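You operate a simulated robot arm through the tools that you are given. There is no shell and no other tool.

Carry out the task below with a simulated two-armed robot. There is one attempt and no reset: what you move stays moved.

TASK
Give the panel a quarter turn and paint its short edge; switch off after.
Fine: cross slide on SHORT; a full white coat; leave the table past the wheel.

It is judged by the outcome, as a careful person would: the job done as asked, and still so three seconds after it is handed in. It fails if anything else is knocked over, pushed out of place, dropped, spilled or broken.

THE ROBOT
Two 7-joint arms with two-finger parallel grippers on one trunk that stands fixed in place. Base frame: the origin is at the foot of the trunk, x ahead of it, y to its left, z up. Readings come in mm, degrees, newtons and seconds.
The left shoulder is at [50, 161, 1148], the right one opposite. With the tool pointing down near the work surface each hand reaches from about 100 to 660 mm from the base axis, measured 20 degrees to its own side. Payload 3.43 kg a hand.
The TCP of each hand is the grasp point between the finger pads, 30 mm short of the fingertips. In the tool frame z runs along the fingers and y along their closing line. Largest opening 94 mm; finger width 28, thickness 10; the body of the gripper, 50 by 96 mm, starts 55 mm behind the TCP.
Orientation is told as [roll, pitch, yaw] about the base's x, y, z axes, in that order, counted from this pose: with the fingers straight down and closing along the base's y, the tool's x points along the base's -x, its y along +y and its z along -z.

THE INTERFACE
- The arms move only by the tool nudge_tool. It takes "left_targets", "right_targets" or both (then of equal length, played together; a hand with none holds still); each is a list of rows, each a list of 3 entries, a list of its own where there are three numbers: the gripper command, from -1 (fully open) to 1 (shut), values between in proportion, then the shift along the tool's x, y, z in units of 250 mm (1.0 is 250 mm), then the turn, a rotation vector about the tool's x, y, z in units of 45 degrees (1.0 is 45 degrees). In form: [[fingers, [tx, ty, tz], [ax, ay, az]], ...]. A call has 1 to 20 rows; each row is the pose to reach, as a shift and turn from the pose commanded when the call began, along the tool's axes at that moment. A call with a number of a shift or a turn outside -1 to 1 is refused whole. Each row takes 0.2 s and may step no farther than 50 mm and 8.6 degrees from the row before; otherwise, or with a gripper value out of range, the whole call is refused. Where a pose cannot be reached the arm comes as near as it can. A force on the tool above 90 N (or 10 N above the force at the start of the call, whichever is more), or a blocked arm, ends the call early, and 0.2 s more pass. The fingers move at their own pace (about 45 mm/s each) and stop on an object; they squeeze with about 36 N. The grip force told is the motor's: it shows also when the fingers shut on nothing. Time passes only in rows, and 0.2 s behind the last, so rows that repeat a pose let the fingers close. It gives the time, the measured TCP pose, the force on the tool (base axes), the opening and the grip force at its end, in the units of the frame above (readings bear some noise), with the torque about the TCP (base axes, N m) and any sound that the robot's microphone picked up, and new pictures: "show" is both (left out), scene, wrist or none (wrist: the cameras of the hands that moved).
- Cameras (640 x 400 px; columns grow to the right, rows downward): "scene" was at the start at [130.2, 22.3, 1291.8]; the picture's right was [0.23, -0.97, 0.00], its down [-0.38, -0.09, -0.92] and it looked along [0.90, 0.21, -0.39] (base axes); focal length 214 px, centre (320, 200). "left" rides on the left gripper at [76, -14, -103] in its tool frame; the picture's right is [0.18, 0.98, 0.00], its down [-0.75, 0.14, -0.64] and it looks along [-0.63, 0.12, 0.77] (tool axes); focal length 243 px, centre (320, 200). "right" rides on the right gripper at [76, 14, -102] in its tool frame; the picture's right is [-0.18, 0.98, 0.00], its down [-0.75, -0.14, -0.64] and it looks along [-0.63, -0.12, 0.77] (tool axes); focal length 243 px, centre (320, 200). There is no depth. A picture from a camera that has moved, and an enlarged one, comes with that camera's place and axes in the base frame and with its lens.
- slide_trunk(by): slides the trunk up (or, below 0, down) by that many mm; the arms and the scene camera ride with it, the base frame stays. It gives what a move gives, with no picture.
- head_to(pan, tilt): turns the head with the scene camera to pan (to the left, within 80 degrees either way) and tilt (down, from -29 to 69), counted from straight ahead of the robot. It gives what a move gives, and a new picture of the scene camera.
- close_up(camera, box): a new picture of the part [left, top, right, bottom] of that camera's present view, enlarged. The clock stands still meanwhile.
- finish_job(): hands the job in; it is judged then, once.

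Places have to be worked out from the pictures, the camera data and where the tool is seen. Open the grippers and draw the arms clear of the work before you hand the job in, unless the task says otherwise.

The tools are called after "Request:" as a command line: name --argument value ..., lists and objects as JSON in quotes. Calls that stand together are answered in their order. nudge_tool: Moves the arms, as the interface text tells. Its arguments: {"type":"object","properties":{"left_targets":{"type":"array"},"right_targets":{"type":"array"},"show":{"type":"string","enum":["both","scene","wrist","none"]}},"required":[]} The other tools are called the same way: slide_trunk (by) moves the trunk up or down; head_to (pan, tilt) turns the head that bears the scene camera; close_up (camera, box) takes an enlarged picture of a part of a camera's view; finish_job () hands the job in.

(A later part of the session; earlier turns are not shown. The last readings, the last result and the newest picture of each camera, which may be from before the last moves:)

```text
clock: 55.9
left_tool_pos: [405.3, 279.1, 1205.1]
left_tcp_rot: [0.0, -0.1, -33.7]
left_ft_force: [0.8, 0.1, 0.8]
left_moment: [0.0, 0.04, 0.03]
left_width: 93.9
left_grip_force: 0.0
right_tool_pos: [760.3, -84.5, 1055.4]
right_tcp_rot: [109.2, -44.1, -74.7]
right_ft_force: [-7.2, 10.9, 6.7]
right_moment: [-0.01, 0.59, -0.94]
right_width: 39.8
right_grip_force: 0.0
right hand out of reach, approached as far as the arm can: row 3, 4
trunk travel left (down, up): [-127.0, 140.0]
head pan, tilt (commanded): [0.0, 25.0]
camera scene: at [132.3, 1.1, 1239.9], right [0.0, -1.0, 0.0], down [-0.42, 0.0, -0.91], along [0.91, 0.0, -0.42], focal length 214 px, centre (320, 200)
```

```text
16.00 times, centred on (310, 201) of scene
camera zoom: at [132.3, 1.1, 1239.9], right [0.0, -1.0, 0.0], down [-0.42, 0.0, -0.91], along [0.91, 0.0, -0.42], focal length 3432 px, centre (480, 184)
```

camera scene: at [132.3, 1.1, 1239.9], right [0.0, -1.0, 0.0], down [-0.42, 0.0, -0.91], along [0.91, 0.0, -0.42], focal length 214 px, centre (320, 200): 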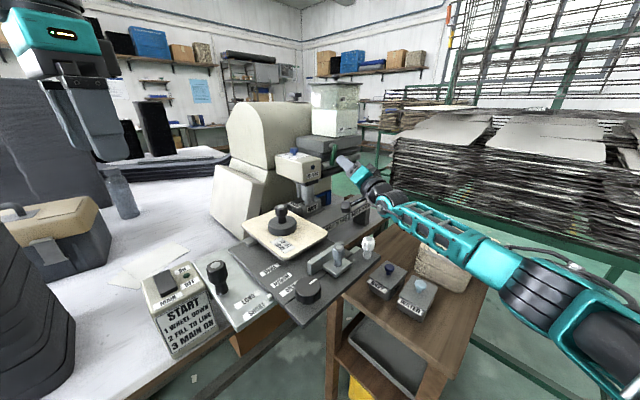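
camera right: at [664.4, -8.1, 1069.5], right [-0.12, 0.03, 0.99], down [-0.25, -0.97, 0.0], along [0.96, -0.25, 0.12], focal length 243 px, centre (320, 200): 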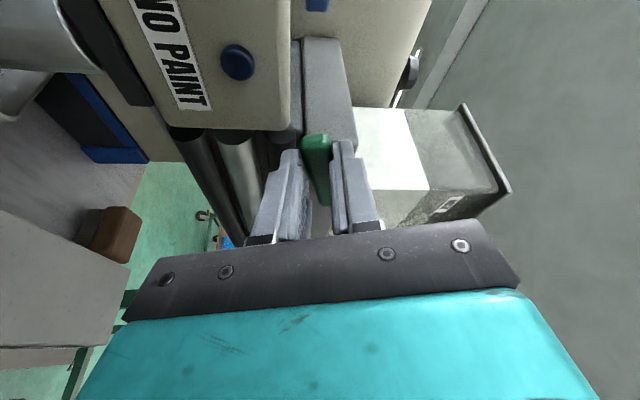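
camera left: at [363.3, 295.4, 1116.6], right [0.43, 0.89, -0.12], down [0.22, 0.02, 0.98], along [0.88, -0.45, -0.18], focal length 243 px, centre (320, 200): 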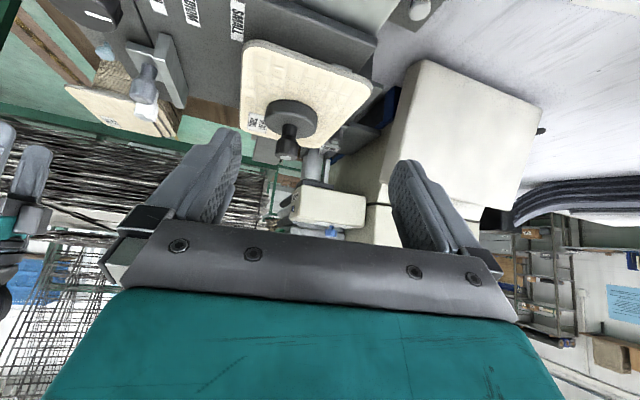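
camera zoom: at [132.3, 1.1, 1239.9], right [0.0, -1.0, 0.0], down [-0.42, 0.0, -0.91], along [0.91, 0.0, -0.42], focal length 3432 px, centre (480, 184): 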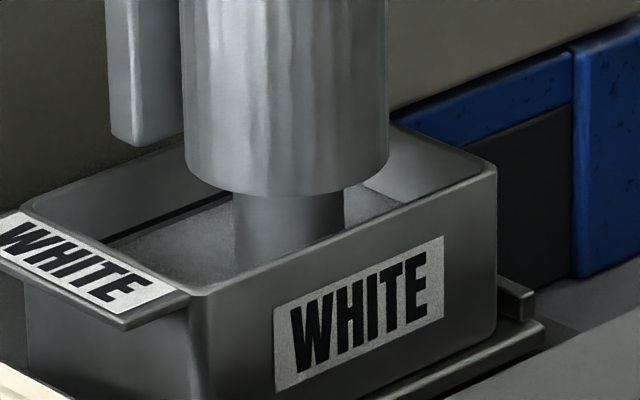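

The lever is now nearly vertical, and in the tray the surface seems to have come up to the dark line. I'll check from the right wrist camera and at full zoom before any more time passes.

Request:
close_up --camera "right" --box '[0, 0, 640, 400]'

Request:
close_up --camera "scene" --box '[292, 190, 318, 206]'

Request:
close_up --camera "scene" --box '[306, 190, 332, 206]'

```text
1.00 times, centred on (320, 200) of right (not enlarged: the box is as wide or as high as the picture)
camera zoom: at [648.9, -71.9, 987.8], right [-0.45, 0.41, 0.79], down [-0.33, -0.9, 0.28], along [0.83, -0.14, 0.54], focal length 243 px, centre (320, 200)
```

zoom: 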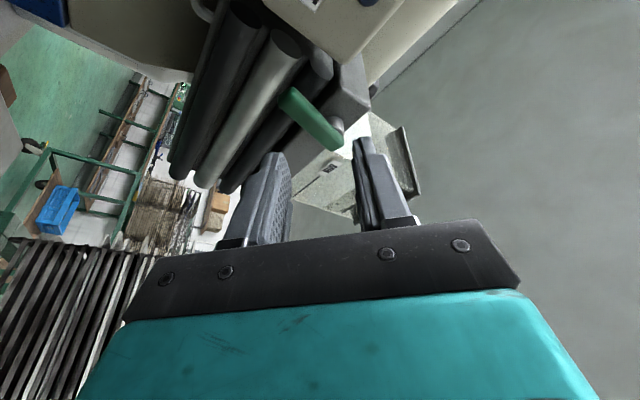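

```text
16.00 times, centred on (305, 198) of scene
camera zoom: at [132.3, 1.1, 1239.9], right [0.0, -1.0, 0.0], down [-0.42, 0.0, -0.91], along [0.91, 0.0, -0.42], focal length 3432 px, centre (560, 232)
```

zoom: 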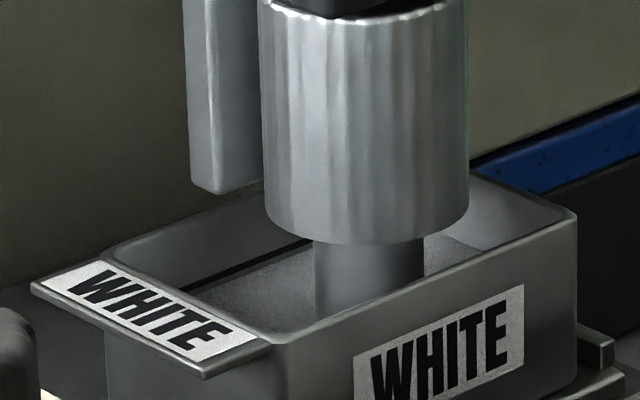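

```text
16.00 times, centred on (319, 198) of scene
camera zoom: at [132.3, 1.1, 1239.9], right [0.0, -1.0, 0.0], down [-0.42, 0.0, -0.91], along [0.91, 0.0, -0.42], focal length 3432 px, centre (336, 232)
```

zoom: 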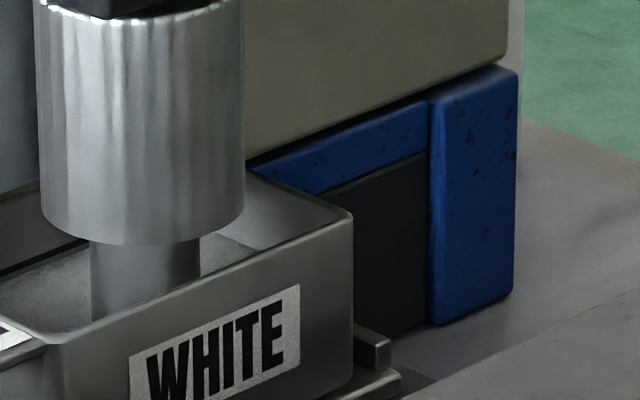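

I can't tell for certain whether that surface is rising. I'll hold still for a short moment with the camera unmoved and compare the identical crop.

Request:
nudge_tool --right_targets '[[0.149, [0, 0, -0.22], [0, 0, 0]]]' --show "none"

Request:
close_up --camera "scene" --box '[296, 192, 324, 210]'

Request:
close_up --camera "scene" --box '[270, 110, 398, 210]'

```text
refused: row 1 steps farther than a row can; nothing moved
```

```text
16.00 times, centred on (310, 201) of scene
camera zoom: at [132.3, 1.1, 1239.9], right [0.0, -1.0, 0.0], down [-0.42, 0.0, -0.91], along [0.91, 0.0, -0.42], focal length 3432 px, centre (480, 184)
```

zoom: 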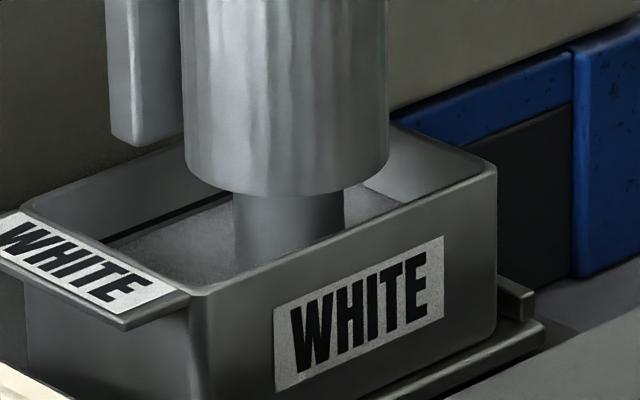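

```text
4.00 times, centred on (334, 160) of scene
camera zoom: at [132.3, 1.1, 1239.9], right [0.0, -1.0, 0.0], down [-0.42, 0.0, -0.91], along [0.91, 0.0, -0.42], focal length 858 px, centre (264, 360)
```

zoom: 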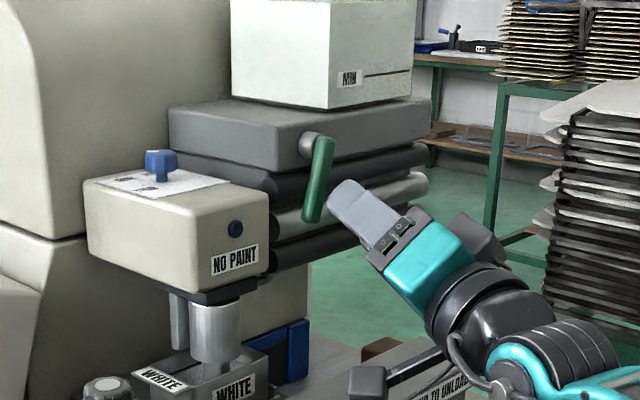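

That call was refused (a shift too large for one row); I'll hold with zero shift for one row and compare.

Request:
nudge_tool --right_targets '[[0.149, [0, 0, 0], [0, 0, 0]], [0.149, [0, 0, 0], [0, 0, 0]]]' --show "none"

Request:
close_up --camera "scene" --box '[296, 192, 324, 210]'

```text
clock: 56.5
left_tool_pos: [404.6, 278.4, 1204.8]
left_tcp_rot: [0.1, -0.3, -33.8]
left_ft_force: [0.3, 0.1, -0.1]
left_moment: [0.04, 0.02, 0.01]
left_width: 94.0
left_grip_force: 0.0
right_tool_pos: [747.5, -71.0, 1064.5]
right_tcp_rot: [110.9, -44.1, -73.6]
right_ft_force: [-0.8, 0.5, 0.1]
right_moment: [0.01, 0.01, 0.06]
right_width: 39.9
right_grip_force: 0.0
trunk travel left (down, up): [-127.0, 140.0]
head pan, tilt (commanded): [0.0, 25.0]
```

```text
16.00 times, centred on (310, 201) of scene
camera zoom: at [132.5, 0.1, 1239.8], right [0.0, -1.0, 0.0], down [-0.42, 0.0, -0.91], along [0.91, 0.0, -0.42], focal length 3432 px, centre (480, 184)
```

zoom: 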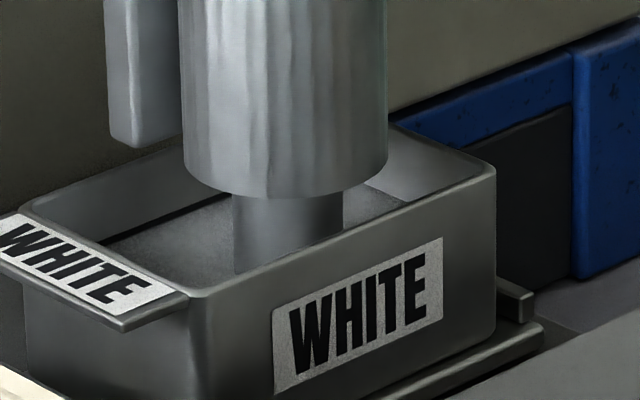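

The surface edge has crept up to the line – paint is flowing and the level is at the mark. I'll now close the lever at once: level the hand, come round to the lever's right side and push it back along its arc to horizontal, all in one go.

Request:
nudge_tool --right_targets '[[1, [-0.0175, -0.036, 0.0138], [0.0752, -0.0348, 0.1613]], [1, [-0.035, -0.072, 0.0277], [0.1503, -0.0697, 0.3225]], [1, [-0.0525, -0.108, 0.0415], [0.2255, -0.1045, 0.4838]], [1, [-0.07, -0.144, 0.0553], [0.3007, -0.1393, 0.6451]], [1, [-0.0875, -0.18, 0.0692], [0.3758, -0.1742, 0.8063]], [1, [-0.105, -0.216, 0.083], [0.451, -0.209, 0.9676]], [1, [-0.074, -0.21, 0.16], [0.451, -0.209, 0.9676]], [1, [-0.042, -0.204, 0.24], [0.451, -0.209, 0.9676]], [1, [-0.028, -0.18, 0.234], [0.451, -0.209, 0.9676]], [1, [0.023, -0.148, 0.216], [0.451, -0.209, 0.9676]], [1, [0.06, -0.092, 0.202], [0.451, -0.209, 0.9676]], [1, [0.072, -0.016, 0.198], [0.451, -0.209, 0.9676]], [1, [0.06, 0.043, 0.203], [0.451, -0.209, 0.9676]], [1, [0.048, 0.064, 0.206], [0.451, -0.209, 0.9676]], [1, [0.04, 0.072, 0.209], [0.451, -0.209, 0.9676]]]' --show "scene"

Request:
close_up --camera "scene" --box '[270, 110, 398, 210]'

Request:
close_up --camera "scene" --box '[296, 192, 324, 210]'

```text
clock: 59.6
left_tool_pos: [400.6, 277.6, 1207.6]
left_tcp_rot: [0.4, -0.4, -33.8]
left_ft_force: [-0.8, -0.4, 0.6]
left_moment: [0.04, -0.02, -0.02]
left_width: 94.4
left_grip_force: 0.0
right_tool_pos: [801.2, -30.3, 1065.0]
right_tcp_rot: [90.3, 0.2, -74.7]
right_ft_force: [-52.4, -14.9, -14.3]
right_moment: [-0.01, -0.4, 0.79]
right_width: 0.0
right_grip_force: 33.2
right hand out of reach, approached as far as the arm can: row 8, 9, 12, 13, 14, 15
trunk travel left (down, up): [-127.0, 140.0]
head pan, tilt (commanded): [0.0, 25.0]
camera scene: at [127.1, -0.9, 1240.3], right [0.0, -1.0, 0.0], down [-0.42, 0.0, -0.91], along [0.91, 0.0, -0.42], focal length 214 px, centre (320, 200)
```

scene: 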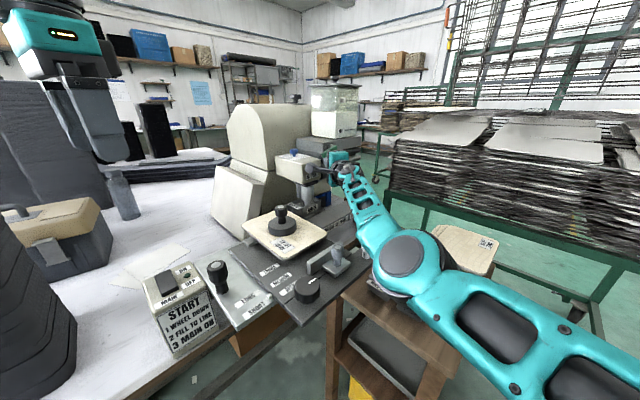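

```text
4.00 times, centred on (334, 160) of scene
camera zoom: at [127.1, -0.9, 1240.3], right [0.0, -1.0, 0.0], down [-0.42, 0.0, -0.91], along [0.91, 0.0, -0.42], focal length 858 px, centre (264, 360)
```

zoom: 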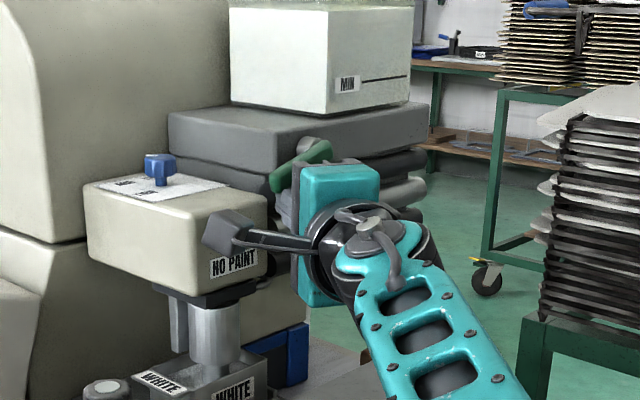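

```text
16.00 times, centred on (310, 201) of scene
camera zoom: at [127.1, -0.9, 1240.3], right [0.0, -1.0, 0.0], down [-0.42, 0.0, -0.91], along [0.91, 0.0, -0.42], focal length 3432 px, centre (480, 184)
```

zoom: 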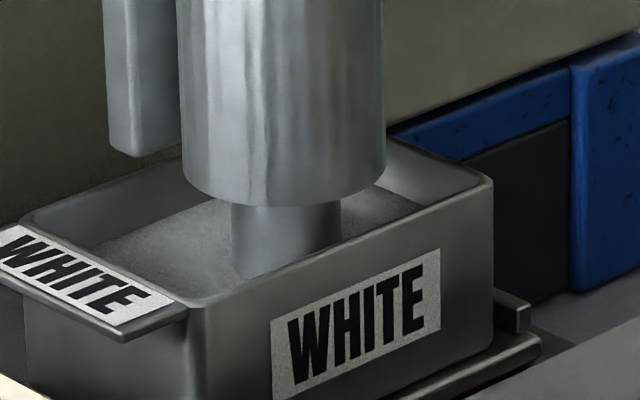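

The paint has just covered the line and the lever is about 25° from closed, with my fingertip pressing a roller (52 N). I'll ease back 15 mm first to free the finger.

Request:
nudge_tool --right_targets '[[1, [0, 0, -0.04], [0, 0, 0]], [1, [0, 0, -0.07], [0, 0, 0]]]' --show "none"

Request:
close_up --camera "scene" --box '[270, 110, 398, 210]'

Request:
close_up --camera "right" --box '[0, 0, 640, 400]'

```text
clock: 60.2
left_tool_pos: [405.0, 278.6, 1205.3]
left_tcp_rot: [0.1, -0.2, -33.7]
left_ft_force: [0.3, -0.5, -0.7]
left_moment: [-0.05, -0.03, 0.03]
left_width: 93.8
left_grip_force: 0.1
right_tool_pos: [798.8, -37.6, 1062.0]
right_tcp_rot: [90.6, 0.0, -74.9]
right_ft_force: [0.3, 0.0, -0.5]
right_moment: [-0.04, 0.01, 0.01]
right_width: 0.1
right_grip_force: 32.4
right hand out of reach, approached as far as the arm can: row 1, 2
trunk travel left (down, up): [-127.0, 140.0]
head pan, tilt (commanded): [0.0, 25.0]
```

```text
4.00 times, centred on (334, 160) of scene
camera zoom: at [131.8, 1.0, 1240.1], right [0.0, -1.0, 0.0], down [-0.42, 0.0, -0.91], along [0.91, 0.0, -0.42], focal length 858 px, centre (264, 360)
```

zoom: 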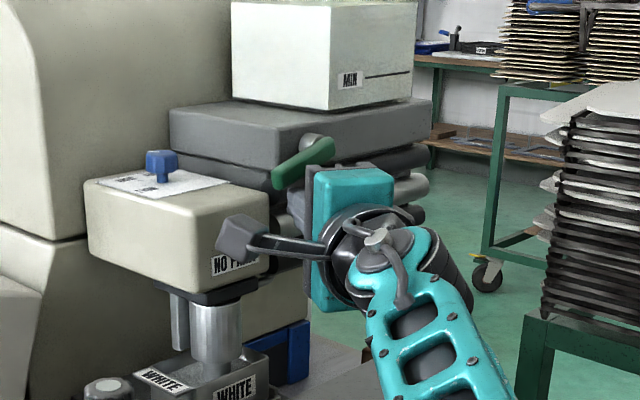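

```text
1.00 times, centred on (320, 200) of right (not enlarged: the box is as wide or as high as the picture)
camera zoom: at [680.4, 8.7, 1074.2], right [0.04, -0.18, 0.98], down [-0.42, -0.89, -0.15], along [0.91, -0.41, -0.11], focal length 243 px, centre (320, 200)
```

zoom: 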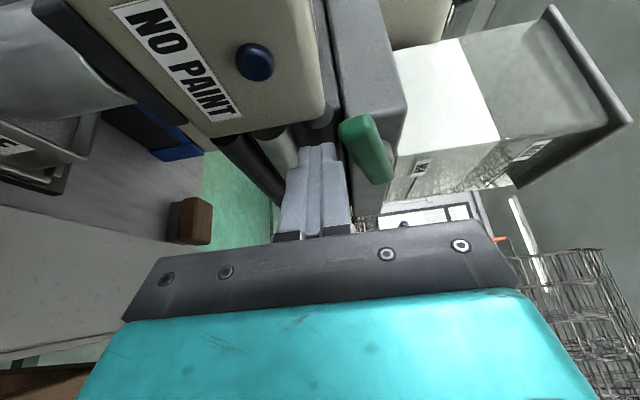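

Freed: the lever is only about 16° below closed and the finger sits just beneath it. I'll bring the hand back to the earlier, reachable attitude (azimuth 25°) slightly withdrawn, to re-sync.

Request:
nudge_tool --right_targets '[[1, [-0.03, -0.016, -0.003], [0, 0.111, 0]], [1, [-0.058, -0.032, -0.006], [0, 0.222, 0]], [1, [-0.058, -0.032, -0.006], [0, 0.222, 0]]]' --show "wrist"

Request:
close_up --camera "scene" --box '[296, 192, 324, 210]'

```text
clock: 61.0
left_tool_pos: [406.1, 280.1, 1204.9]
left_tcp_rot: [0.0, -0.2, -33.7]
left_ft_force: [-0.4, 0.1, 0.0]
left_moment: [-0.01, 0.0, -0.02]
left_width: 94.0
left_grip_force: 0.1
right_tool_pos: [802.3, -51.2, 1048.8]
right_tcp_rot: [90.0, 0.0, -64.9]
right_ft_force: [0.7, -0.5, 0.1]
right_moment: [0.0, 0.01, 0.0]
right_width: 0.3
right_grip_force: 33.3
trunk travel left (down, up): [-127.0, 140.0]
head pan, tilt (commanded): [0.0, 25.0]
camera right: at [676.7, -26.5, 1062.8], right [0.08, -0.17, 0.98], down [-0.26, -0.95, -0.14], along [0.96, -0.25, -0.12], focal length 243 px, centre (320, 200)
```

right: 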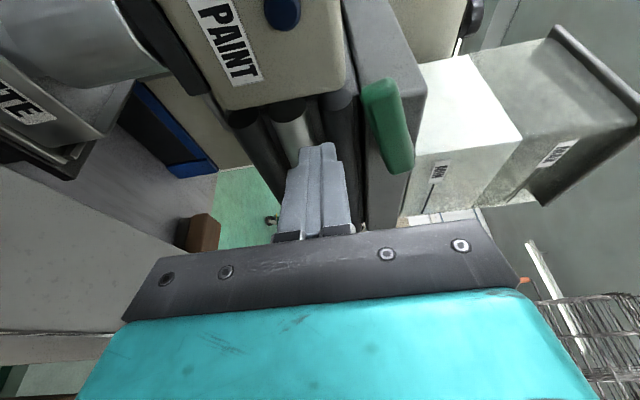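

```text
16.00 times, centred on (310, 201) of scene
camera zoom: at [132.1, 1.0, 1239.8], right [0.0, -1.0, 0.0], down [-0.42, 0.0, -0.91], along [0.91, 0.0, -0.42], focal length 3432 px, centre (480, 184)
```

zoom: 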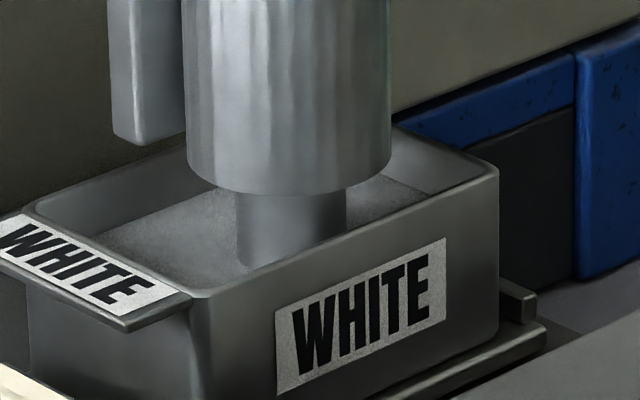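

Now the pose is tracked properly at (802,-51,1049), with the finger below the lever. I'll shift 17 mm toward the lever's free end and raise it to the closed stop.

Request:
nudge_tool --right_targets '[[1, [0.064, 0.032, -0.023], [0, 0, 0]], [1, [0.064, 0.08, -0.023], [0, 0, 0]], [1, [0.064, 0.112, -0.023], [0, 0, 0]], [1, [0.064, 0.124, -0.023], [0, 0, 0]], [1, [0.064, 0.13, -0.023], [0, 0, 0]]]' --show "wrist"

Request:
close_up --camera "scene" --box '[270, 110, 398, 210]'

Request:
close_up --camera "scene" --box '[296, 192, 324, 210]'

```text
clock: 62.2
left_tool_pos: [406.5, 279.4, 1203.9]
left_tcp_rot: [0.0, -0.2, -33.6]
left_ft_force: [0.1, -0.4, 0.2]
left_moment: [0.01, 0.02, -0.01]
left_width: 93.9
left_grip_force: 0.2
right_tool_pos: [788.6, -40.9, 1081.5]
right_tcp_rot: [90.0, 0.0, -65.0]
right_ft_force: [0.5, 0.8, -1.6]
right_moment: [-0.06, 0.06, 0.01]
right_width: 0.0
right_grip_force: 33.0
trunk travel left (down, up): [-127.0, 140.0]
head pan, tilt (commanded): [0.0, 25.0]
camera right: at [663.3, -14.6, 1094.9], right [0.08, -0.17, 0.98], down [-0.26, -0.95, -0.14], along [0.96, -0.25, -0.12], focal length 243 px, centre (320, 200)
```

right: 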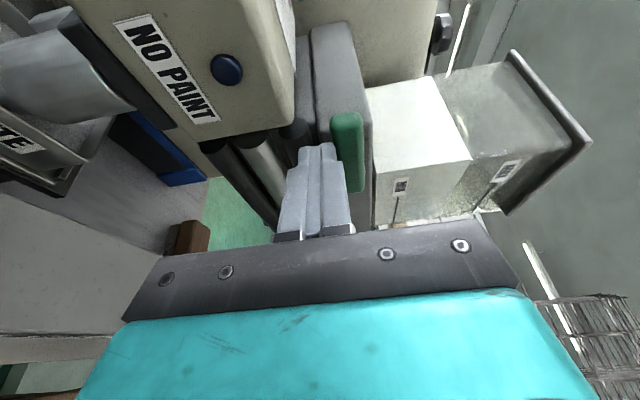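

```text
4.00 times, centred on (334, 160) of scene
camera zoom: at [132.4, 1.1, 1239.8], right [0.0, -1.0, 0.0], down [-0.42, 0.0, -0.91], along [0.91, 0.0, -0.42], focal length 858 px, centre (264, 360)
```

zoom: 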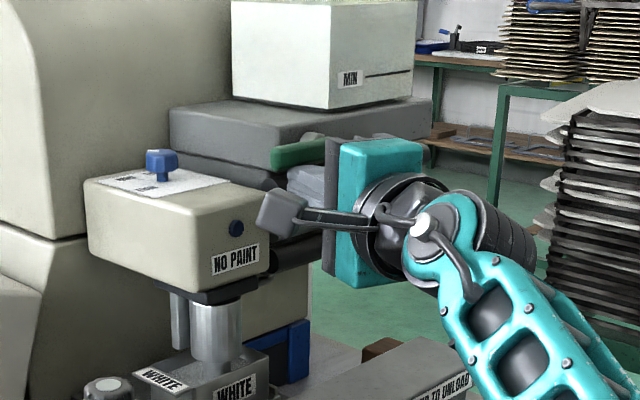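

```text
16.00 times, centred on (310, 201) of scene
camera zoom: at [132.4, 1.1, 1239.8], right [0.0, -1.0, 0.0], down [-0.42, 0.0, -0.91], along [0.91, 0.0, -0.42], focal length 3432 px, centre (480, 184)
```

zoom: 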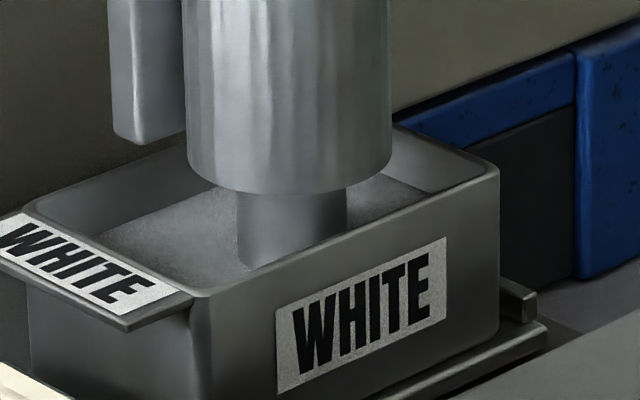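

Lever looks level again. I'll press 4 mm further up to make sure it's on its closed stop.

Request:
nudge_tool --right_targets '[[1, [0, 0.01, 0], [0, 0, 0]], [1, [0, 0.018, 0], [0, 0, 0]]]' --show "none"

Request:
close_up --camera "right" --box '[220, 60, 420, 240]'

Request:
close_up --camera "scene" --box '[296, 192, 324, 210]'

```text
clock: 62.9
left_tool_pos: [405.4, 278.1, 1204.5]
left_tcp_rot: [0.1, -0.2, -33.7]
left_ft_force: [-0.7, 0.1, 1.0]
left_moment: [0.0, -0.01, -0.04]
left_width: 93.9
left_grip_force: 0.1
right_tool_pos: [789.1, -40.1, 1081.0]
right_tcp_rot: [89.6, 0.1, -64.9]
right_ft_force: [-13.1, -1.8, -13.5]
right_moment: [-0.12, 0.2, 0.07]
right_width: 0.0
right_grip_force: 32.7
trunk travel left (down, up): [-127.0, 140.0]
head pan, tilt (commanded): [0.0, 25.0]
```

```text
2.22 times, centred on (320, 150) of right
camera zoom: at [664.0, -14.6, 1096.2], right [0.09, -0.17, 0.98], down [-0.26, -0.95, -0.14], along [0.96, -0.25, -0.13], focal length 539 px, centre (320, 311)
```

zoom: 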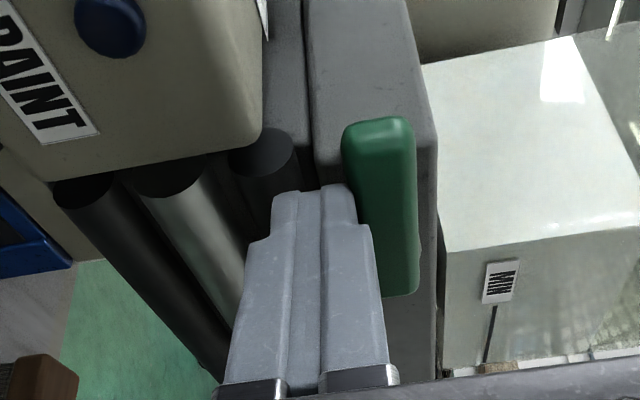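

```text
16.00 times, centred on (310, 201) of scene
camera zoom: at [132.2, 0.7, 1239.6], right [0.0, -1.0, 0.0], down [-0.42, 0.0, -0.91], along [0.91, 0.0, -0.42], focal length 3432 px, centre (480, 184)
```

zoom: 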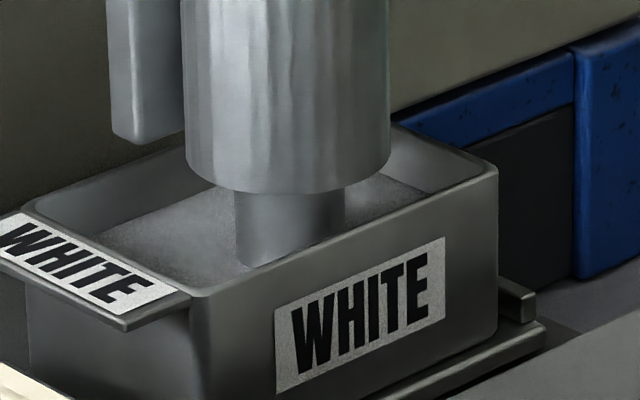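

The lever bears on its stop (13 N with no further motion) and the paint level is steady at the line. I'll drop the finger off the lever and withdraw the right hand straight back.

Request:
nudge_tool --right_targets '[[1, [0, -0.035, 0], [0, 0, 0]], [1, [0, -0.035, -0.12], [0, 0, 0]], [1, [0, -0.035, -0.28], [0, 0, 0]], [1, [0, -0.035, -0.45], [0, 0, 0]], [1, [0, 0.0, -0.62], [0, 0, 0]], [1, [0, 0.1, -0.78], [0, 0, 0]]]' --show "scene"

Request:
close_up --camera "scene" --box '[270, 110, 398, 210]'

Request:
close_up --camera "scene" --box '[296, 192, 324, 210]'

```text
clock: 64.2
left_tool_pos: [405.7, 278.9, 1204.5]
left_tcp_rot: [0.1, -0.1, -33.6]
left_ft_force: [-0.4, 0.3, 0.1]
left_moment: [-0.03, 0.02, -0.01]
left_width: 94.0
left_grip_force: 0.0
right_tool_pos: [610.2, -122.2, 1111.8]
right_tcp_rot: [90.0, 0.1, -65.0]
right_ft_force: [-0.4, -0.4, 0.2]
right_moment: [-0.01, 0.0, 0.02]
right_width: 0.3
right_grip_force: 33.1
trunk travel left (down, up): [-127.0, 140.0]
head pan, tilt (commanded): [0.0, 25.0]
camera scene: at [131.9, 0.9, 1239.9], right [0.0, -1.0, 0.0], down [-0.42, 0.0, -0.91], along [0.91, 0.0, -0.42], focal length 214 px, centre (320, 200)
```

scene: 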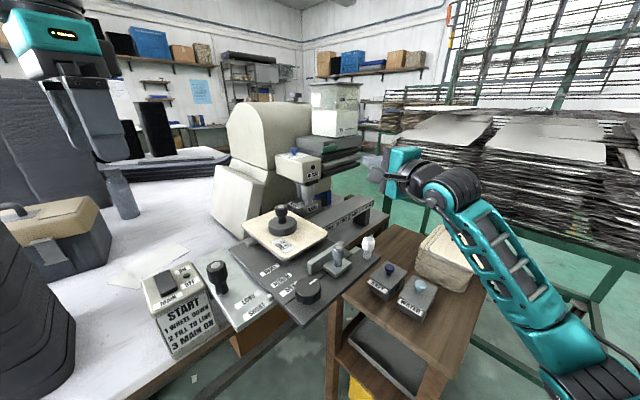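

```text
4.00 times, centred on (334, 160) of scene
camera zoom: at [131.9, 0.9, 1239.9], right [0.0, -1.0, 0.0], down [-0.42, 0.0, -0.91], along [0.91, 0.0, -0.42], focal length 858 px, centre (264, 360)
```

zoom: 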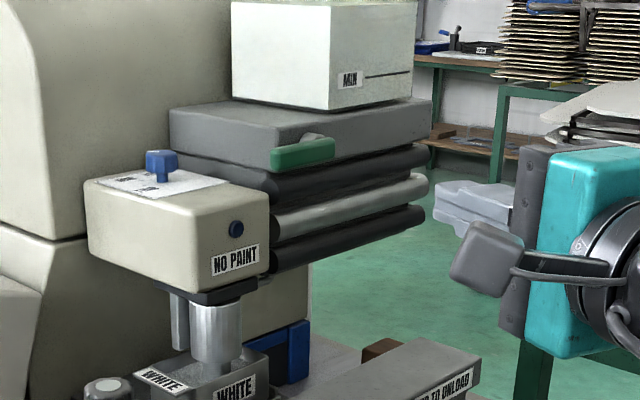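

```text
16.00 times, centred on (310, 201) of scene
camera zoom: at [131.9, 0.9, 1239.9], right [0.0, -1.0, 0.0], down [-0.42, 0.0, -0.91], along [0.91, 0.0, -0.42], focal length 3432 px, centre (480, 184)
```

zoom: 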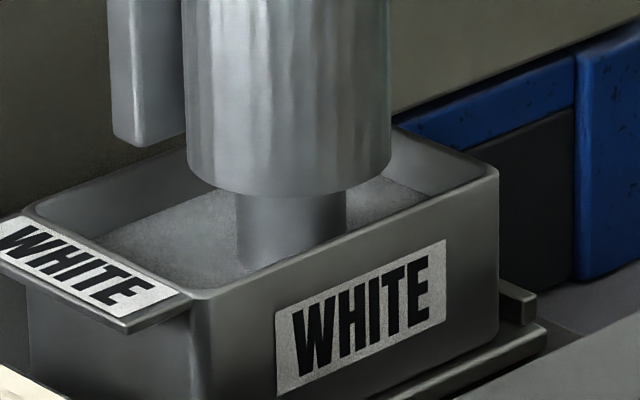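

The lever is closed as it was and the level is steady. I'll check the level against the line from the right camera.

Request:
close_up --camera "right" --box '[0, 0, 640, 400]'

Request:
close_up --camera "right" --box '[90, 0, 218, 100]'

```text
1.00 times, centred on (320, 200) of right (not enlarged: the box is as wide or as high as the picture)
camera zoom: at [485.1, -96.2, 1124.7], right [0.08, -0.17, 0.98], down [-0.26, -0.95, -0.14], along [0.96, -0.25, -0.12], focal length 243 px, centre (320, 200)
```

zoom: 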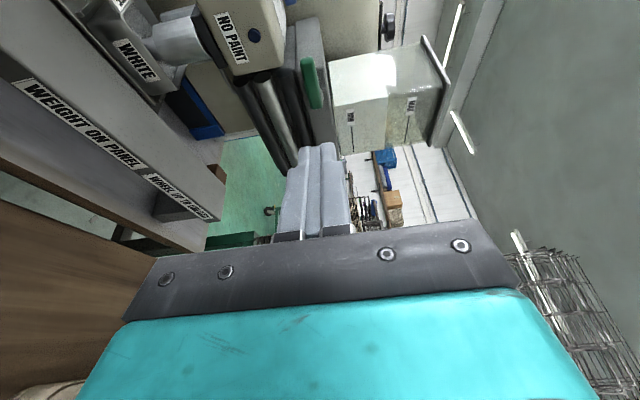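

```text
4.00 times, centred on (154, 50) of right
camera zoom: at [485.1, -96.2, 1124.7], right [0.08, -0.17, 0.98], down [-0.26, -0.95, -0.14], along [0.96, -0.25, -0.12], focal length 970 px, centre (984, 800)
```

zoom: 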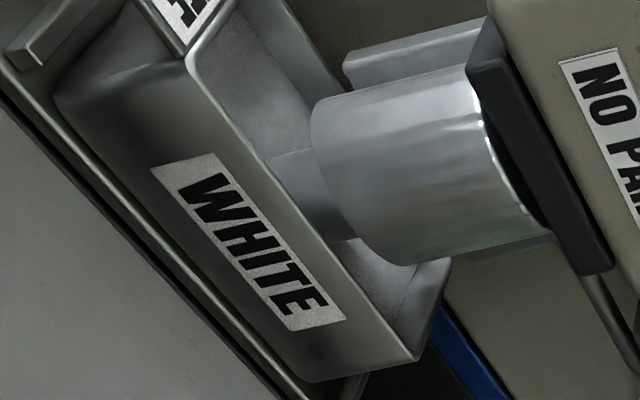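

Tray and lever are fine. I'll turn the right hand back to pointing down and raise the trunk 48 mm again.

Request:
nudge_tool --right_targets '[[1, [0, 0, -0.06], [0.167, 0, 0]], [1, [0, 0, -0.12], [0.333, 0, 0]], [1, [0, 0, -0.18], [0.5, 0, 0]], [1, [0, 0, -0.24], [0.667, 0, 0]], [1, [0, 0, -0.3], [0.833, 0, 0]], [1, [0, 0, -0.34], [1.0, 0, 0]]]' --show "none"

Request:
nudge_tool --right_targets '[[1, [0, 0, 0], [0.167, 0, 0]], [1, [0, 0, 0], [0.333, 0, 0]], [1, [0, 0, 0], [0.5, 0, 0]], [1, [0, 0, 0], [0.667, 0, 0]], [1, [0, 0, 0], [0.833, 0, 0]], [1, [0, 0, 0], [1.0, 0, 0]]]' --show "none"

Request:
slide_trunk --by 48

Request:
head_to --pan 12 --tilt 42

```text
clock: 65.7
left_tool_pos: [407.0, 279.2, 1205.7]
left_tcp_rot: [0.2, -0.2, -33.8]
left_ft_force: [-0.6, 0.3, 0.0]
left_moment: [0.0, -0.01, 0.0]
left_width: 93.8
left_grip_force: 0.0
right_tool_pos: [536.3, -157.2, 1111.4]
right_tcp_rot: [44.9, 0.1, -64.9]
right_ft_force: [-0.5, 0.7, 0.7]
right_moment: [0.03, 0.01, 0.0]
right_width: 0.0
right_grip_force: 33.2
trunk travel left (down, up): [-127.0, 140.0]
head pan, tilt (commanded): [0.0, 25.0]
```

```text
clock: 67.0
left_tool_pos: [405.3, 279.8, 1203.3]
left_tcp_rot: [0.0, -0.2, -33.8]
left_ft_force: [-0.6, -0.3, -0.3]
left_moment: [-0.02, 0.01, 0.01]
left_width: 93.8
left_grip_force: 0.0
right_tool_pos: [535.6, -157.5, 1110.3]
right_tcp_rot: [-0.2, 0.2, -65.0]
right_ft_force: [0.5, 0.1, 0.7]
right_moment: [0.01, 0.02, 0.03]
right_width: 0.2
right_grip_force: 33.1
trunk travel left (down, up): [-127.0, 140.0]
head pan, tilt (commanded): [0.0, 25.0]
```

```text
clock: 68.0
left_tool_pos: [405.3, 279.3, 1253.2]
left_tcp_rot: [0.0, -0.3, -33.7]
left_ft_force: [0.1, 0.5, -0.5]
left_moment: [0.01, 0.01, 0.02]
left_width: 94.1
left_grip_force: 0.0
right_tool_pos: [536.1, -157.5, 1158.8]
right_tcp_rot: [0.0, 0.1, -65.0]
right_ft_force: [0.2, -0.4, -0.4]
right_moment: [0.0, 0.0, -0.05]
right_width: 0.0
right_grip_force: 32.7
trunk travel left (down, up): [-175.0, 92.0]
head pan, tilt (commanded): [0.0, 25.0]
```

```text
clock: 68.8
left_tool_pos: [406.2, 278.5, 1252.9]
left_tcp_rot: [0.0, -0.2, -33.8]
left_ft_force: [-0.4, -0.4, -0.2]
left_moment: [0.02, 0.0, -0.02]
left_width: 93.8
left_grip_force: 0.0
right_tool_pos: [536.9, -157.8, 1158.5]
right_tcp_rot: [0.1, 0.0, -65.0]
right_ft_force: [1.0, -0.1, 0.1]
right_moment: [0.04, 0.0, 0.05]
right_width: 0.0
right_grip_force: 33.1
trunk travel left (down, up): [-175.0, 92.0]
head pan, tilt (commanded): [12.0, 42.0]
camera scene: at [121.8, 18.3, 1261.6], right [0.21, -0.98, 0.0], down [-0.65, -0.14, -0.74], along [0.73, 0.15, -0.67], focal length 214 px, centre (320, 200)
```

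scene: 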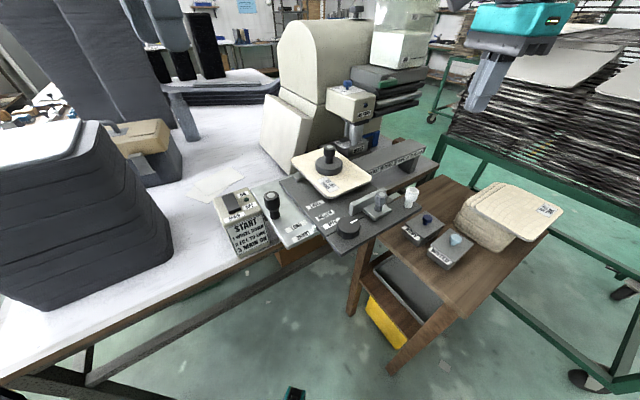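

Both hands are up and clear. Now I'll inspect the MAIN rocker from scene and left cameras.

Request:
close_up --camera "scene" --box '[205, 175, 277, 220]'

Request:
close_up --camera "left" --box '[280, 20, 400, 130]'

```text
8.89 times, centred on (241, 198) of scene
camera zoom: at [121.8, 18.3, 1261.6], right [0.21, -0.98, 0.0], down [-0.65, -0.14, -0.74], along [0.73, 0.15, -0.67], focal length 1906 px, centre (1022, 222)
```

zoom: 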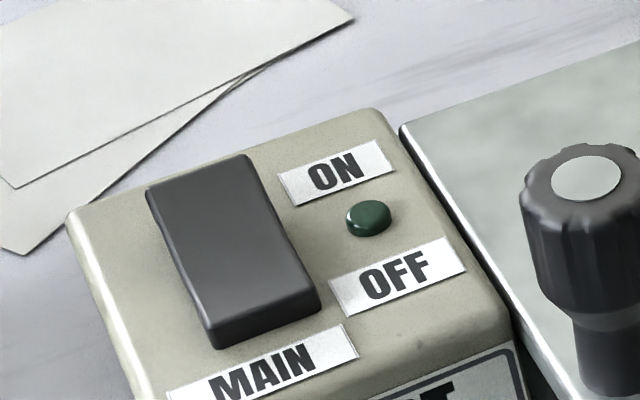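

```text
3.64 times, centred on (340, 75) of left
camera zoom: at [334.3, 310.0, 1354.8], right [0.39, 0.92, 0.0], down [0.7, -0.3, 0.65], along [0.59, -0.25, -0.76], focal length 882 px, centre (247, 654)
```

zoom: 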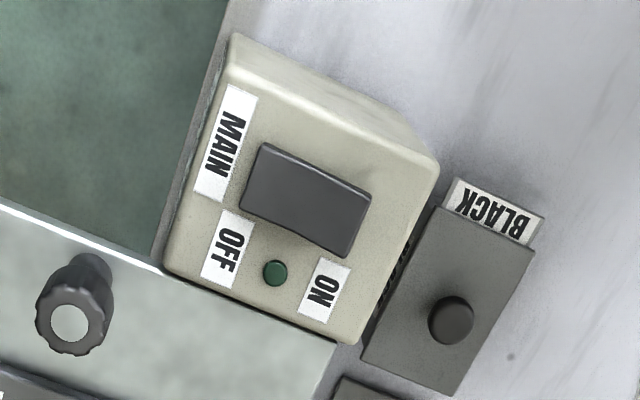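

The rocker's centre is about (434.6,295.5,921) with ON at its far end and the LED dark. I'll bring the left hand, fingers closed, over the ON end and check clearance from the black stack.

Request:
nudge_tool --left_targets '[[0, [-0.015, 0.037, 0.16], [0, 0, 0.05]], [1, [-0.03, 0.075, 0.32], [0, 0, 0.1]], [1, [-0.044, 0.112, 0.48], [0, 0, 0.15]], [1, [-0.058, 0.149, 0.65], [0, 0, 0.2]], [1, [-0.073, 0.186, 0.81], [0, 0, 0.251]]]' --show "both"

Request:
close_up --camera "scene" --box '[60, 40, 320, 250]'

```text
clock: 70.0
left_tool_pos: [409.3, 256.7, 1045.3]
left_tcp_rot: [0.3, -0.1, -44.4]
left_ft_force: [0.5, -1.0, -0.3]
left_moment: [-0.01, 0.01, 0.0]
left_width: 0.0
left_grip_force: 9.5
left hand out of reach, approached as far as the arm can: row 2, 3, 4, 5
right_tool_pos: [537.1, -158.1, 1160.0]
right_tcp_rot: [0.1, 0.1, -65.0]
right_ft_force: [-0.3, -0.5, 0.1]
right_moment: [0.0, 0.0, 0.01]
right_width: 0.1
right_grip_force: 32.8
trunk travel left (down, up): [-175.0, 92.0]
head pan, tilt (commanded): [12.0, 42.0]
camera scene: at [122.0, 18.5, 1261.6], right [0.21, -0.98, 0.0], down [-0.65, -0.14, -0.74], along [0.73, 0.15, -0.67], focal length 214 px, centre (320, 200)
camera left: at [344.0, 300.2, 1147.1], right [0.56, 0.83, 0.01], down [0.63, -0.43, 0.65], along [0.54, -0.36, -0.76], focal length 243 px, centre (320, 200)
```

scene: 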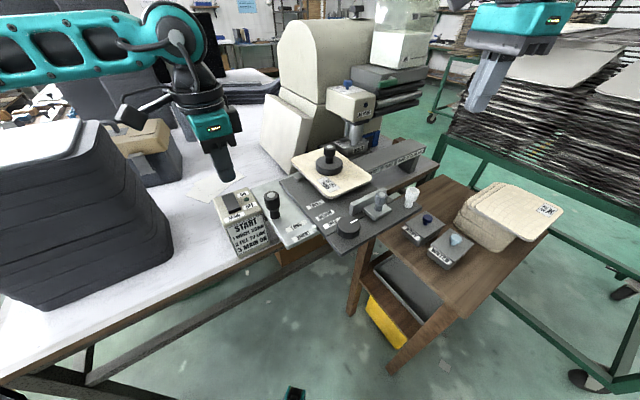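
left: 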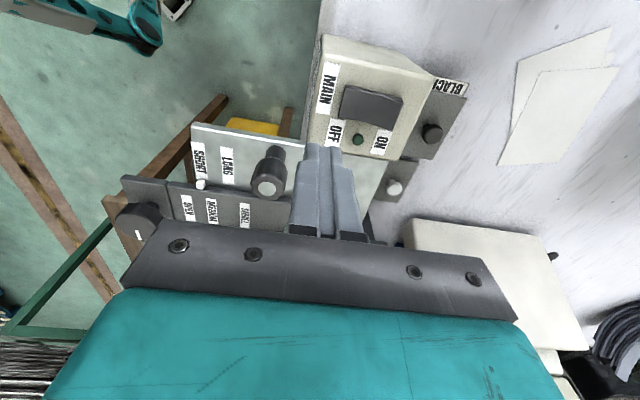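

```text
1.90 times, centred on (190, 145) of scene
camera zoom: at [122.0, 18.5, 1261.6], right [0.21, -0.98, 0.0], down [-0.65, -0.14, -0.74], along [0.73, 0.15, -0.67], focal length 408 px, centre (568, 305)
```

zoom: 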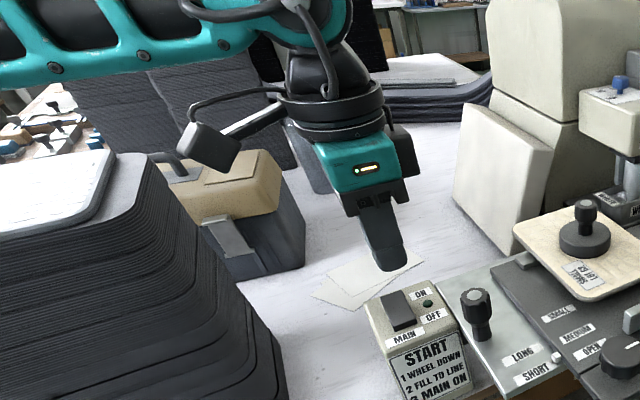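

The left arm couldn't reach there with yaw -45 (a wrist limit). I'll turn the left hand back to yaw 0 while moving over the ON end of the rocker.

Request:
nudge_tool --left_targets '[[1, [0.006, 0.042, 0.0], [0, 0, -0.165]], [1, [0.012, 0.084, 0.0], [0, 0, -0.33]], [1, [0.018, 0.126, 0.01], [0, 0, -0.495]], [1, [0.024, 0.168, 0.02], [0, 0, -0.66]], [1, [0.03, 0.21, 0.04], [0, 0, -0.825]], [1, [0.036, 0.252, 0.06], [0, 0, -0.987]]]' --show "both"

Request:
close_up --camera "scene" --box '[60, 40, 320, 250]'

```text
clock: 71.3
left_tool_pos: [447.1, 305.7, 1032.6]
left_tcp_rot: [-0.1, -0.3, -0.4]
left_ft_force: [0.3, -0.1, 0.1]
left_moment: [0.02, -0.02, -0.05]
left_width: 0.3
left_grip_force: 32.7
right_tool_pos: [536.7, -158.2, 1158.7]
right_tcp_rot: [0.1, 0.1, -65.1]
right_ft_force: [-0.8, 0.8, -0.2]
right_moment: [0.06, -0.01, -0.01]
right_width: 0.2
right_grip_force: 33.1
trunk travel left (down, up): [-175.0, 92.0]
head pan, tilt (commanded): [12.0, 42.0]
camera scene: at [121.8, 18.4, 1261.6], right [0.21, -0.98, 0.0], down [-0.65, -0.14, -0.74], along [0.73, 0.15, -0.67], focal length 214 px, centre (320, 200)
camera left: at [370.1, 293.0, 1134.6], right [-0.18, 0.98, 0.0], down [0.75, 0.14, 0.65], along [0.64, 0.11, -0.76], focal length 243 px, centre (320, 200)
```

scene: 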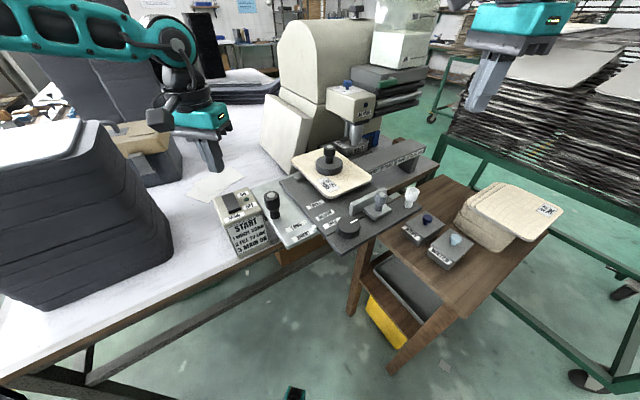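
left: 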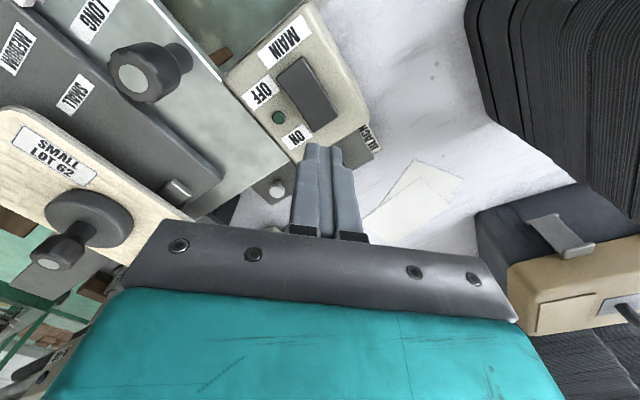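

```text
1.90 times, centred on (190, 145) of scene
camera zoom: at [121.8, 18.4, 1261.6], right [0.21, -0.98, 0.0], down [-0.65, -0.14, -0.74], along [0.73, 0.15, -0.67], focal length 408 px, centre (568, 305)
```

zoom: 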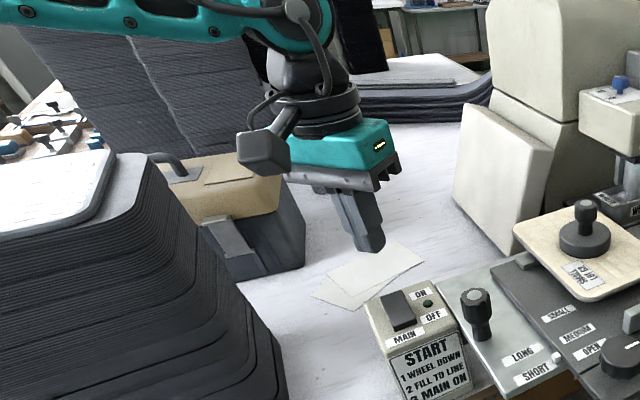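

Reached over the switch. I'll zoom in on where the tool axis (about pixel (320,113)) meets the rocker.

Request:
close_up --camera "left" --box '[250, 40, 390, 150]'

```text
3.64 times, centred on (320, 95) of left
camera zoom: at [370.1, 293.0, 1134.6], right [-0.18, 0.98, 0.0], down [0.75, 0.14, 0.65], along [0.64, 0.11, -0.76], focal length 882 px, centre (320, 582)
```

zoom: 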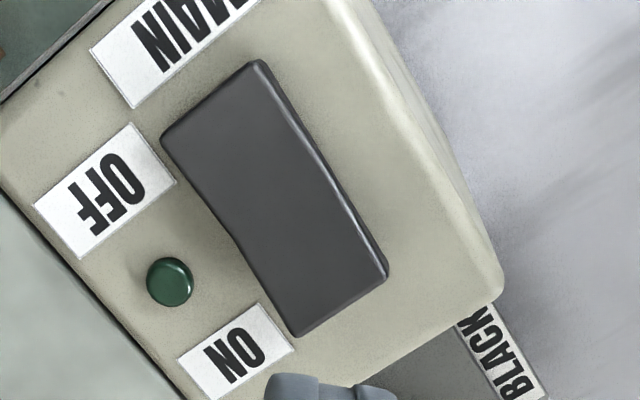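

The axis meets the rocker on its ON half, about 16 mm from centre. I'll descend 72 mm to just above it first.

Request:
nudge_tool --left_targets '[[1, [0, 0, 0.1], [0, 0, 0]], [1, [0, 0, 0.2], [0, 0, 0]], [1, [0, 0, 0.27], [0, 0, 0]], [1, [0, 0, 0.285], [0, 0, 0]]]' --show "wrist"

Request:
close_up --camera "scene" --box '[205, 165, 277, 210]'

```text
clock: 72.3
left_tool_pos: [446.3, 305.8, 961.3]
left_tcp_rot: [-0.2, -0.3, -0.4]
left_ft_force: [0.8, 1.0, -0.7]
left_moment: [-0.02, 0.04, -0.01]
left_width: 0.0
left_grip_force: 32.3
right_tool_pos: [534.6, -157.7, 1159.2]
right_tcp_rot: [0.1, 0.1, -65.0]
right_ft_force: [-0.5, -0.5, 0.1]
right_moment: [-0.01, -0.03, -0.01]
right_width: 0.1
right_grip_force: 32.6
trunk travel left (down, up): [-175.0, 92.0]
head pan, tilt (commanded): [12.0, 42.0]
camera left: at [370.6, 293.0, 1064.4], right [-0.18, 0.98, 0.0], down [0.75, 0.13, 0.65], along [0.64, 0.11, -0.76], focal length 243 px, centre (320, 200)
```

left: 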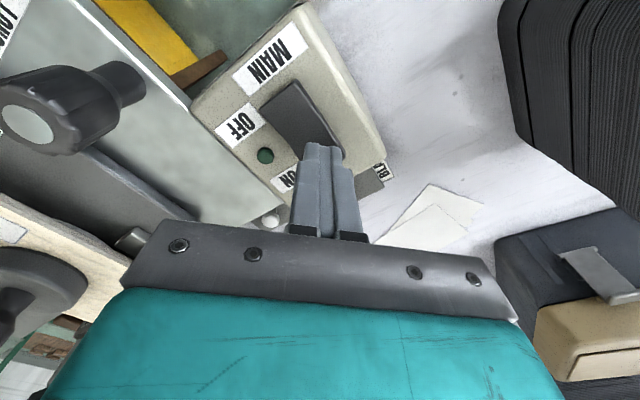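

```text
8.89 times, centred on (241, 188) of scene
camera zoom: at [121.7, 18.4, 1261.6], right [0.21, -0.98, 0.0], down [-0.65, -0.14, -0.74], along [0.73, 0.15, -0.67], focal length 1906 px, centre (1022, 311)
```

zoom: 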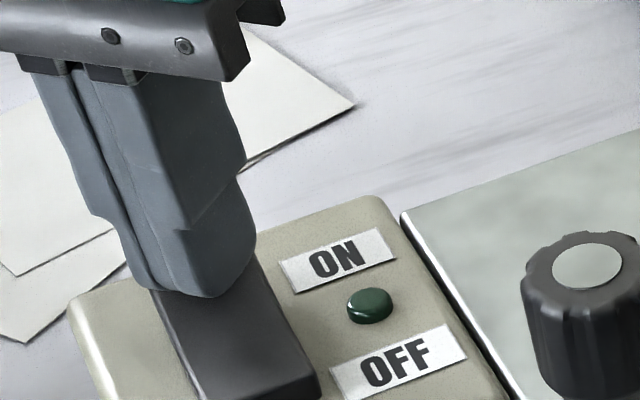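

Fingertip is about 5 mm above the rocker. I'll press down in 2 mm steps, 8 mm in all, and check LED and force.

Request:
nudge_tool --left_targets '[[1, [0, 0, 0.008], [0, 0, 0]], [1, [0, 0, 0.016], [0, 0, 0]], [1, [0, 0, 0.024], [0, 0, 0]], [1, [0, 0, 0.032], [0, 0, 0]]]' --show "none"

Request:
close_up --camera "scene" --box '[205, 165, 277, 210]'

Request:
close_up --camera "left" --box '[220, 60, 380, 180]'

```text
clock: 73.3
left_tool_pos: [446.8, 305.7, 958.1]
left_tcp_rot: [0.1, -0.9, -0.5]
left_ft_force: [-0.9, 15.6, 41.5]
left_moment: [0.25, 0.6, -0.18]
left_width: 0.1
left_grip_force: 32.8
right_tool_pos: [533.0, -157.9, 1161.5]
right_tcp_rot: [0.2, 0.0, -64.9]
right_ft_force: [-0.1, -0.3, -0.4]
right_moment: [0.0, 0.0, -0.02]
right_width: 0.0
right_grip_force: 32.8
trunk travel left (down, up): [-175.0, 92.0]
head pan, tilt (commanded): [12.0, 42.0]
```

```text
8.89 times, centred on (241, 188) of scene
camera zoom: at [118.8, 18.0, 1262.6], right [0.21, -0.98, 0.0], down [-0.65, -0.14, -0.75], along [0.73, 0.15, -0.67], focal length 1906 px, centre (1022, 311)
```

zoom: 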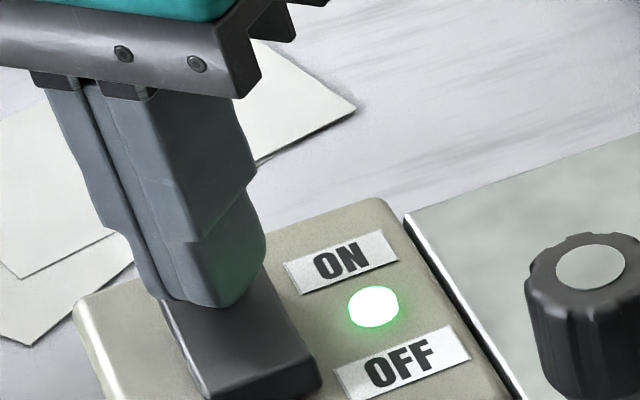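

```text
3.33 times, centred on (300, 120) of left
camera zoom: at [369.6, 292.4, 1060.2], right [-0.18, 0.98, 0.0], down [0.74, 0.13, 0.65], along [0.64, 0.11, -0.76], focal length 809 px, centre (387, 467)
```

zoom: 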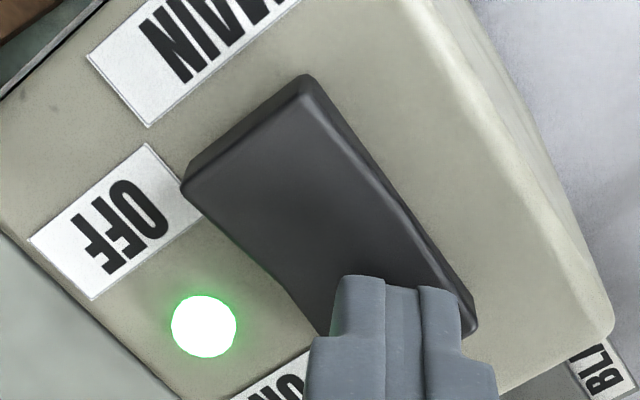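

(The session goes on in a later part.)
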